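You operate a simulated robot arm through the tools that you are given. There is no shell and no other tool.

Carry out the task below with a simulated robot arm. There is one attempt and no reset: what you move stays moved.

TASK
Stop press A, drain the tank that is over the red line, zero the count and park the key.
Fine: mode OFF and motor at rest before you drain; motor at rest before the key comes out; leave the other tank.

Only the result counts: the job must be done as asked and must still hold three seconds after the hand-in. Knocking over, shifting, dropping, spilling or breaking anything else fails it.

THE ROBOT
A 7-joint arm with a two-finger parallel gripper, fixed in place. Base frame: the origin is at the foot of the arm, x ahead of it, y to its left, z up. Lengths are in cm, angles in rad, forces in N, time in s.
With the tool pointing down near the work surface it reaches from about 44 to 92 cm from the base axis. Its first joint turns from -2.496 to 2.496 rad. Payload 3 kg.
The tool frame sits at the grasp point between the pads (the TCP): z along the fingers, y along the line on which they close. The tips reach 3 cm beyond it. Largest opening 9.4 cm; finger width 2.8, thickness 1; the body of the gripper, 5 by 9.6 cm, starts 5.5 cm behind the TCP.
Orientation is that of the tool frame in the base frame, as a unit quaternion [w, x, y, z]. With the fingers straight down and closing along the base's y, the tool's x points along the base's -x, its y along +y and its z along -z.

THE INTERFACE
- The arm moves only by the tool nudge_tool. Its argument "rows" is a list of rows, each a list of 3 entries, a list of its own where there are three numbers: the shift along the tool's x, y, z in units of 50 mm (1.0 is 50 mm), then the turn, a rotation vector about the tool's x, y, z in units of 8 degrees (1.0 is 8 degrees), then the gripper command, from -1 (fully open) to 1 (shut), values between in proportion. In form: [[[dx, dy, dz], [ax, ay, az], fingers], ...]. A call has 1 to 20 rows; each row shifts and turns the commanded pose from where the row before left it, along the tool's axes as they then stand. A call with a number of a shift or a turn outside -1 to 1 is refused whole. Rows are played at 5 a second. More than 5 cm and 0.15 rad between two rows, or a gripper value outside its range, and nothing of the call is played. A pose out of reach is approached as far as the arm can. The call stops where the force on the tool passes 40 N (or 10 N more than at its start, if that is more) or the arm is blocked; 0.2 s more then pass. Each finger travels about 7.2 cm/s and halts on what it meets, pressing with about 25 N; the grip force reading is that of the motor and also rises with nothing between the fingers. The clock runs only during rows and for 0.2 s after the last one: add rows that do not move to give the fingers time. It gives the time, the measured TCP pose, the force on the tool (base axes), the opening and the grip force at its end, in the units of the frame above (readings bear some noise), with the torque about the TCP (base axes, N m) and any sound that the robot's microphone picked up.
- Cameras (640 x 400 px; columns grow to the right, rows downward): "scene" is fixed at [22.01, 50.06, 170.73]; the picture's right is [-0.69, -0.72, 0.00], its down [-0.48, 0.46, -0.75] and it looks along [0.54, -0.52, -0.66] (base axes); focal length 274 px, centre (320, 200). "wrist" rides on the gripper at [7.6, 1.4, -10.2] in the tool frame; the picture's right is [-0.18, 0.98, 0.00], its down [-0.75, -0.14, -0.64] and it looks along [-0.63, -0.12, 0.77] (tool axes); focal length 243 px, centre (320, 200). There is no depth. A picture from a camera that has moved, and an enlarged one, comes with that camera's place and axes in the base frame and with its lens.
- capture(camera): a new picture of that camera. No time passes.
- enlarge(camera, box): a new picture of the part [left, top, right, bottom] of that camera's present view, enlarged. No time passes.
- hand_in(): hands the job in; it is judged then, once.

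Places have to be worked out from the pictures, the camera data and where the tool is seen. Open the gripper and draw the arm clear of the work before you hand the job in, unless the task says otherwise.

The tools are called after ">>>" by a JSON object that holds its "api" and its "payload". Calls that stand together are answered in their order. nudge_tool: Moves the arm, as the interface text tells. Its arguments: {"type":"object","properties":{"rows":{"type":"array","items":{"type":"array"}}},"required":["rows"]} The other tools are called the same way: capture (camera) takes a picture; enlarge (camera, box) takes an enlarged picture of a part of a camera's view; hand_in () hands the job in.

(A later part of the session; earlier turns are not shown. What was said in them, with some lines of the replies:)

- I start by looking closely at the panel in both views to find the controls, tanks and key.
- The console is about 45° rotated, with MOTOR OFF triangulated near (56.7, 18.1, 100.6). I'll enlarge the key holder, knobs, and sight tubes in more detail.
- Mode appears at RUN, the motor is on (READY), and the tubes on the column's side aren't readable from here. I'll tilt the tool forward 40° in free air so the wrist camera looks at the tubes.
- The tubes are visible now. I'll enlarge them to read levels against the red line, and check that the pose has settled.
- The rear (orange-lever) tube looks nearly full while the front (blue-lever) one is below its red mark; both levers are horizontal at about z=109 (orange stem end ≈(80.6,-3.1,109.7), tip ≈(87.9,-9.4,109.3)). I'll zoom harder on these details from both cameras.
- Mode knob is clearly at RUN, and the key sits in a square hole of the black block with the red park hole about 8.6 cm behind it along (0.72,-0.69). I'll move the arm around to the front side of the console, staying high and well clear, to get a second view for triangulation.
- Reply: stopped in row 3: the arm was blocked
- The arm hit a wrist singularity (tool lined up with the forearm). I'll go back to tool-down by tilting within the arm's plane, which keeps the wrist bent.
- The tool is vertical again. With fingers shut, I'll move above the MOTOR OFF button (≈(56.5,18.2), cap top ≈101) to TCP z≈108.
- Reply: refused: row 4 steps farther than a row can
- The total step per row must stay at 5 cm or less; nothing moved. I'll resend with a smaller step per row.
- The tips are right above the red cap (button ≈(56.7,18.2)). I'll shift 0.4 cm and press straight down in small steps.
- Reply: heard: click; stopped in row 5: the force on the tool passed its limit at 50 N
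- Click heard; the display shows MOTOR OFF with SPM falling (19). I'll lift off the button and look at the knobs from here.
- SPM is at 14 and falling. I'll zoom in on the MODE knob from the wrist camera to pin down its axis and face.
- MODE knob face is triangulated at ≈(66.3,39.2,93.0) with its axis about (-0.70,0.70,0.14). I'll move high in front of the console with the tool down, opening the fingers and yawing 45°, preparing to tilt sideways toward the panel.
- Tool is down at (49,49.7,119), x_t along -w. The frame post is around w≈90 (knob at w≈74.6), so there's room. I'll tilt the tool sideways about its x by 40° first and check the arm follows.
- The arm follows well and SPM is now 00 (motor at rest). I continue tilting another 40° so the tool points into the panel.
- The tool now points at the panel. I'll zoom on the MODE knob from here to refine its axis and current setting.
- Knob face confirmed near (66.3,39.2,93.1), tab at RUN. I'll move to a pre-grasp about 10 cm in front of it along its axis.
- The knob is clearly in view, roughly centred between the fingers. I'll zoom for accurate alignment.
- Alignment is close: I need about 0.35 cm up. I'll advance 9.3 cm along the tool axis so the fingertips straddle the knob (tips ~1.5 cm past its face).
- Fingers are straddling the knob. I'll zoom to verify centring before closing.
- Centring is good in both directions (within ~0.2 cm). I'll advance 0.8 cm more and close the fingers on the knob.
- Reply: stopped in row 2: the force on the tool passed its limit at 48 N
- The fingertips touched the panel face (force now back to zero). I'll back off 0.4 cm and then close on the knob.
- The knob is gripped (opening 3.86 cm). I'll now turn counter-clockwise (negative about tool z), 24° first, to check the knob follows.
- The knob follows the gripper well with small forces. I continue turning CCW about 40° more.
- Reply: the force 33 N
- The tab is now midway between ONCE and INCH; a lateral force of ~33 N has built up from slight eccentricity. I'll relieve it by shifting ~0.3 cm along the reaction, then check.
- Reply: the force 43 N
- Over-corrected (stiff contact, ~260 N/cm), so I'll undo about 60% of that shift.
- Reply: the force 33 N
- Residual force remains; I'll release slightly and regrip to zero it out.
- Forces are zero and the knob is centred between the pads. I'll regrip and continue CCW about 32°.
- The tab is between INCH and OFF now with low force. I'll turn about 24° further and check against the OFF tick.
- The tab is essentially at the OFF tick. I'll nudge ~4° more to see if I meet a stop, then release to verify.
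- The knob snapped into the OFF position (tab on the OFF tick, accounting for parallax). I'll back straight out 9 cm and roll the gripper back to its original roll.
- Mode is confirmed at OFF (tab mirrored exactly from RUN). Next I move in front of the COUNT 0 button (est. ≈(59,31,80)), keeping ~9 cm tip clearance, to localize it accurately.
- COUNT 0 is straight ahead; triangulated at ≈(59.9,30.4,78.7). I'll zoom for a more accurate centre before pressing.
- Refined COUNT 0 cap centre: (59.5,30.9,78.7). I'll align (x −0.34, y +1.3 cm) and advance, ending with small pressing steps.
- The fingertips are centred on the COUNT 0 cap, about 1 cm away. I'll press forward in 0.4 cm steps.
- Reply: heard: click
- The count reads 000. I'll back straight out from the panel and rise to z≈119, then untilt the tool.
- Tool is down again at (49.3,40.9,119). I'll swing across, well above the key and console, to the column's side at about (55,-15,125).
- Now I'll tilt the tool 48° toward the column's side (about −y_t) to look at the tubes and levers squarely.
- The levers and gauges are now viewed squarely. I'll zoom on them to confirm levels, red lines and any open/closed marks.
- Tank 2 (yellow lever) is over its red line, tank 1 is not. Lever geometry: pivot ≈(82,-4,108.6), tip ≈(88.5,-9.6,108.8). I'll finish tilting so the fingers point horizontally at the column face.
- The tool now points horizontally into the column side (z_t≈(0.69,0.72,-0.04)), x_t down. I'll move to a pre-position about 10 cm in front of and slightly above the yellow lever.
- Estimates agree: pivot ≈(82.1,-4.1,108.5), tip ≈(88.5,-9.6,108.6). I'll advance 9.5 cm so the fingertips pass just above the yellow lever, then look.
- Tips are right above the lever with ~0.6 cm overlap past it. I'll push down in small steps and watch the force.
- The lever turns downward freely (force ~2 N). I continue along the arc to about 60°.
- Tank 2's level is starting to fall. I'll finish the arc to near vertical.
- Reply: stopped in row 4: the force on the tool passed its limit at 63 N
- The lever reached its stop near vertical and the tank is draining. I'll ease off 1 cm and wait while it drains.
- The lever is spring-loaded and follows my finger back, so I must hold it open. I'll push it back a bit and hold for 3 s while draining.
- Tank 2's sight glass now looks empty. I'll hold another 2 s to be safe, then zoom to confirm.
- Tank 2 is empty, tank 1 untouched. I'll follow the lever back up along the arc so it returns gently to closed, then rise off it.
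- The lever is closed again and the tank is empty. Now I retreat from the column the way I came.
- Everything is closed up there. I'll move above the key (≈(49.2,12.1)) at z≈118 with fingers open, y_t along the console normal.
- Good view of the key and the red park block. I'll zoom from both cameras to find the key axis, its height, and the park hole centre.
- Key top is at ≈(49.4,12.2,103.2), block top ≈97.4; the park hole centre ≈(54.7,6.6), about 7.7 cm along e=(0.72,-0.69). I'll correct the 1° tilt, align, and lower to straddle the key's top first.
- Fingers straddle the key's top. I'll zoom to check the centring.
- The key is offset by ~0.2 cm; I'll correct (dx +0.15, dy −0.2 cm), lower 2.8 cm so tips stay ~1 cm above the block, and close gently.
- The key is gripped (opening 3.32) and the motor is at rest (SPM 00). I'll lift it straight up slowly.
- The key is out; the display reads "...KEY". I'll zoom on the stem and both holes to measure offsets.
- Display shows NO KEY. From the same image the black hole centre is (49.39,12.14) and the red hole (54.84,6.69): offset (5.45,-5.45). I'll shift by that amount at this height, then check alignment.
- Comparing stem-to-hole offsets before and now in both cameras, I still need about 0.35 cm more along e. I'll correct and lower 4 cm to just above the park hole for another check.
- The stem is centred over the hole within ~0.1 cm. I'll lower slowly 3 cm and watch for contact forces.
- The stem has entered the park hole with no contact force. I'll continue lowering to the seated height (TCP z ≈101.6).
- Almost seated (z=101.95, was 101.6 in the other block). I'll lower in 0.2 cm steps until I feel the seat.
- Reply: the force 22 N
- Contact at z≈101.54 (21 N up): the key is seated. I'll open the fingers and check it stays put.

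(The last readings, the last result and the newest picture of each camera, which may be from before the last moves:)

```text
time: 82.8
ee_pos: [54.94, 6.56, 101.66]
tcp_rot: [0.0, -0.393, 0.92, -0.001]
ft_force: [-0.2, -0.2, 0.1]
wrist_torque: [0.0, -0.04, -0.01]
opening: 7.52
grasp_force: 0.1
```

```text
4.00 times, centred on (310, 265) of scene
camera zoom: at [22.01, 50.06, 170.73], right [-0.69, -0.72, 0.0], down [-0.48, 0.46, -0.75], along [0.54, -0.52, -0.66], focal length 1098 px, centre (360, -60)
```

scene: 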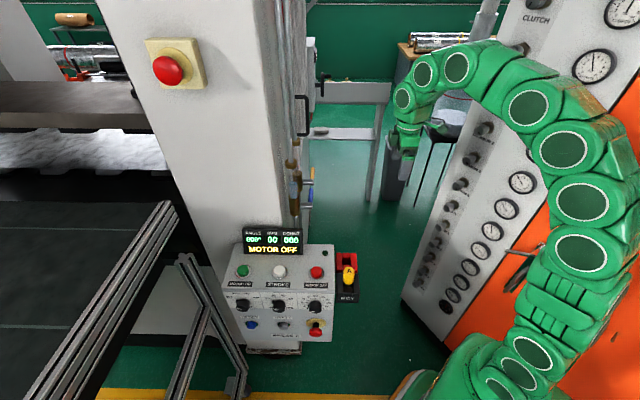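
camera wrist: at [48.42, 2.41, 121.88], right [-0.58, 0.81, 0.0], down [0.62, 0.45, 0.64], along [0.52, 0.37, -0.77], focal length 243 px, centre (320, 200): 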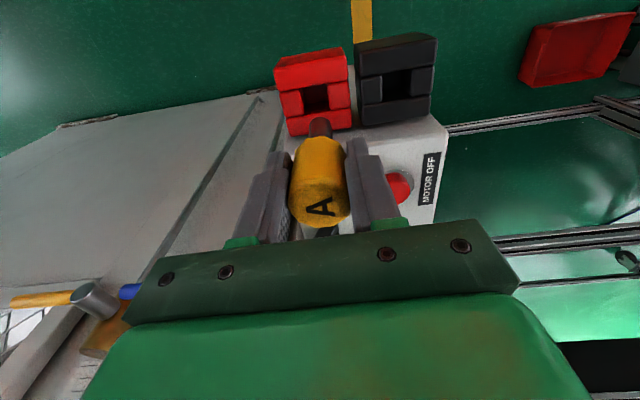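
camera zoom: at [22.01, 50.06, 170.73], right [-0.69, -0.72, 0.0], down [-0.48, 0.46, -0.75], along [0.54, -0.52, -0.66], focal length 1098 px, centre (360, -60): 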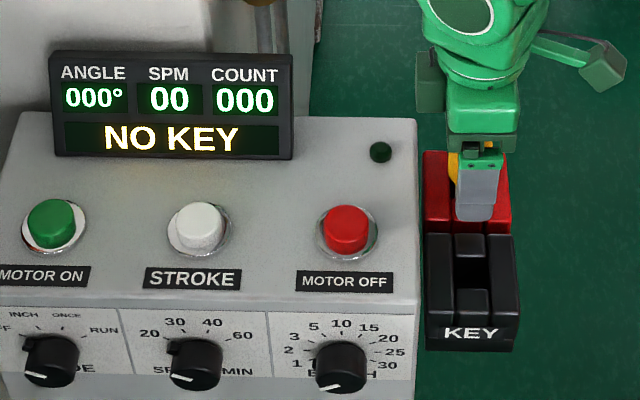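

The key stands in the red park slot, free of the fingers. I'll rise straight up and draw the arm back clear.

>>> {"api": "nudge_tool", "payload": {"rows": [[[0, 0, -0.3], [0, 0, 0], -0.6], [[0, 0, -0.8], [0, 0, 0], -0.8], [[0, 0, -0.9], [0, 0, 0], -1], [[0, 0, -0.9], [0, 0, 0], -1], [[0, 0, -0.9], [0, 0, 0], -1], [[0.6, -0.3, -0.4], [0, 0, 0], -1], [[0.7, -0.3, -0.3], [0, 0, 0], -1], [[0.7, -0.3, 0], [0, 0, 0], -1], [[0, 0, 0], [0, 0, 0], -1]]}}

>>> {"api": "capture", "payload": {"camera": "scene"}}

>>> {"api": "enlarge", "payload": {"camera": "scene", "box": [215, 220, 375, 350]}}

>>> {"api": "enlarge", "payload": {"camera": "scene", "box": [280, 130, 330, 210]}}

>>> {"api": "enlarge", "payload": {"camera": "scene", "box": [325, 235, 370, 305]}}

>>> {"api": "capture", "payload": {"camera": "wrist"}}

```text
time: 84.8
ee_pos: [51.15, -4.07, 124.16]
tcp_rot: [-0.001, -0.392, 0.92, -0.001]
ft_force: [-0.7, -0.6, 0.1]
wrist_torque: [-0.01, 0.01, 0.0]
opening: 9.4
grasp_force: 0.1
```

```text
taken
```

scene: 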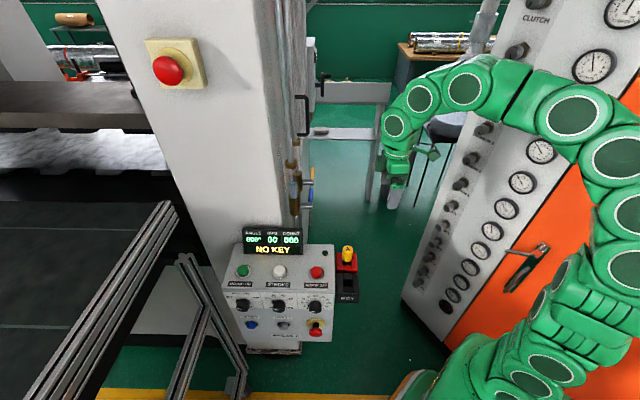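

```text
3.08 times, centred on (295, 285) of scene
camera zoom: at [22.01, 50.06, 170.73], right [-0.69, -0.72, 0.0], down [-0.48, 0.46, -0.75], along [0.54, -0.52, -0.66], focal length 845 px, centre (397, -62)
```

zoom: 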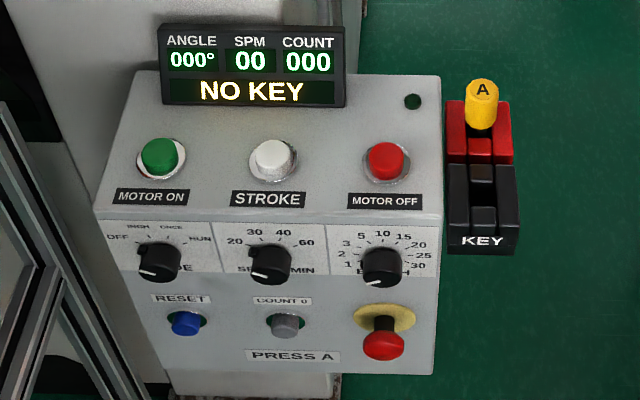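

```text
5.00 times, centred on (305, 170) of scene
camera zoom: at [22.01, 50.06, 170.73], right [-0.69, -0.72, 0.0], down [-0.48, 0.46, -0.75], along [0.54, -0.52, -0.66], focal length 1373 px, centre (395, 350)
```

zoom: 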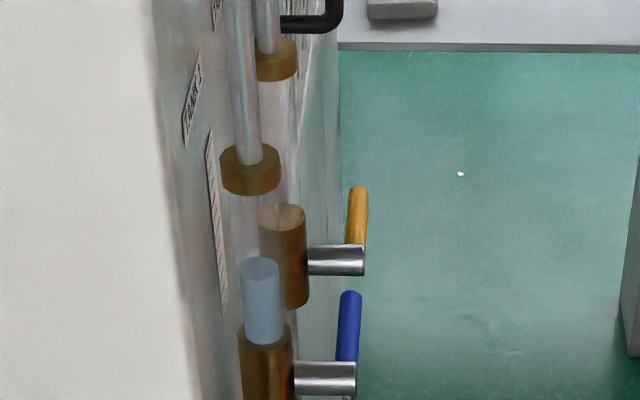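

```text
5.71 times, centred on (348, 270) of scene
camera zoom: at [22.01, 50.06, 170.73], right [-0.69, -0.72, 0.0], down [-0.48, 0.46, -0.75], along [0.54, -0.52, -0.66], focal length 1569 px, centre (163, -200)
```

zoom: 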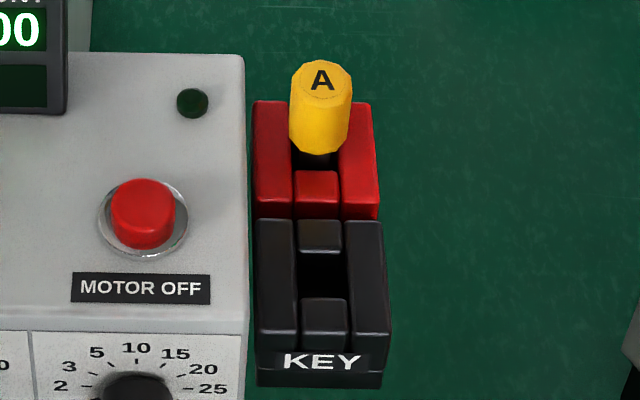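

```text
taken
camera wrist: at [45.02, -8.49, 134.41], right [-0.58, 0.81, 0.0], down [0.62, 0.45, 0.64], along [0.52, 0.37, -0.77], focal length 243 px, centre (320, 200)
```

wrist: 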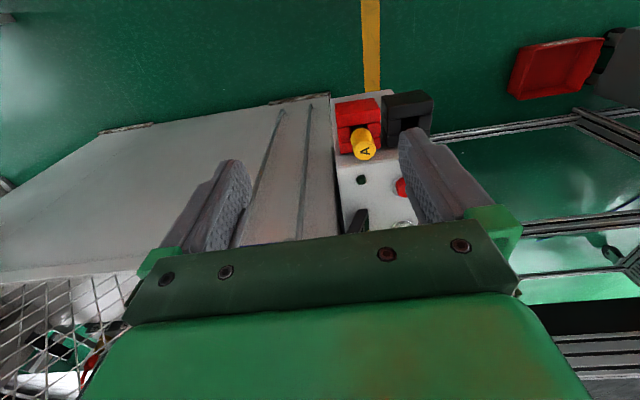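

Display: SPM 00, COUNT 000, NO KEY; tank 2 empty with its valve closed, tank 1 unchanged, key seated upright in the red park slot. One last check of the MODE knob and a short wait before handing in.

>>> {"api": "nudge_tool", "payload": {"rows": [[[0.5, -0.2, -0.4], [0, 0, 0], -1], [[0, 0, 0], [0, 0, 0], -1], [[0, 0, 0], [0, 0, 0], -1], [[0, 0, 0], [0, 0, 0], -1], [[0, 0, 0], [0, 0, 0], -1]]}}

>>> {"api": "enlarge", "payload": {"camera": "scene", "box": [225, 285, 345, 360]}}

>>> {"api": "enlarge", "payload": {"camera": "scene", "box": [230, 220, 370, 300]}}

```text
time: 86.0
ee_pos: [50.07, -6.7, 126.0]
tcp_rot: [-0.001, -0.393, 0.92, 0.0]
ft_force: [1.1, 0.3, 0.1]
wrist_torque: [0.0, 0.03, 0.01]
opening: 9.38
grasp_force: 0.0
```

```text
5.33 times, centred on (285, 322) of scene
camera zoom: at [22.01, 50.06, 170.73], right [-0.69, -0.72, 0.0], down [-0.48, 0.46, -0.75], along [0.54, -0.52, -0.66], focal length 1464 px, centre (507, -453)
```

zoom: 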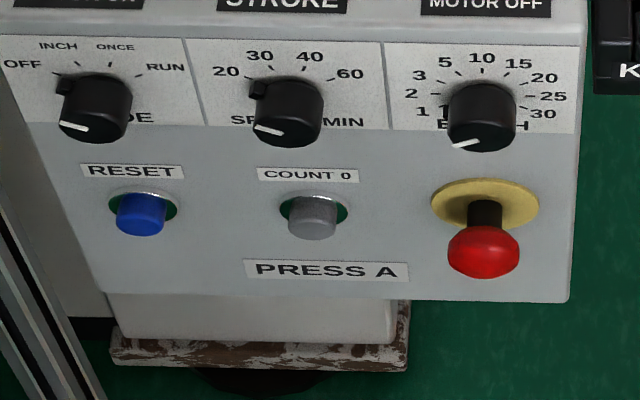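

```text
4.57 times, centred on (300, 260) of scene
camera zoom: at [22.01, 50.06, 170.73], right [-0.69, -0.72, 0.0], down [-0.48, 0.46, -0.75], along [0.54, -0.52, -0.66], focal length 1255 px, centre (411, -74)
```

zoom: 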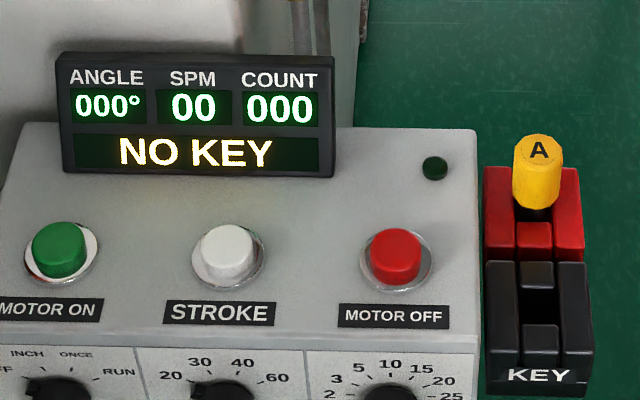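

All conditions check out: MODE at OFF, motor stopped, tank 2 drained with tank 1 unchanged, count 000, key parked, gripper open and arm clear. I hand the job in.

>>> {"api": "hand_in", "payload": {}}

```text
The job is handed in.
```

The job is done and handed in. Press A is stopped, the over-line tank is drained, the count is at zero and the key is parked. I haven't seen the judge's verdict.

1. **Press A:** I pressed MOTOR OFF and turned the mode knob from RUN to OFF. The speed had fallen to 00 before I drained anything.
2. **Tank 2 (yellow lever):** this was the tank over the red line. Its sight glass now looks empty. The lever is spring-loaded and is back in its closed position. I left tank 1 alone and its level has not changed.
3. **Count:** I pressed COUNT 0 and the display reads 000.
4. **Key:** I pulled it with the motor at rest and lowered it into the red park slot until it seated. The display reads NO KEY.

While gripping the mode knob, the fingertips touched the panel face once with about 48 N. I backed off straight away and saw no damage. The gripper is open and the arm is clear of the console.
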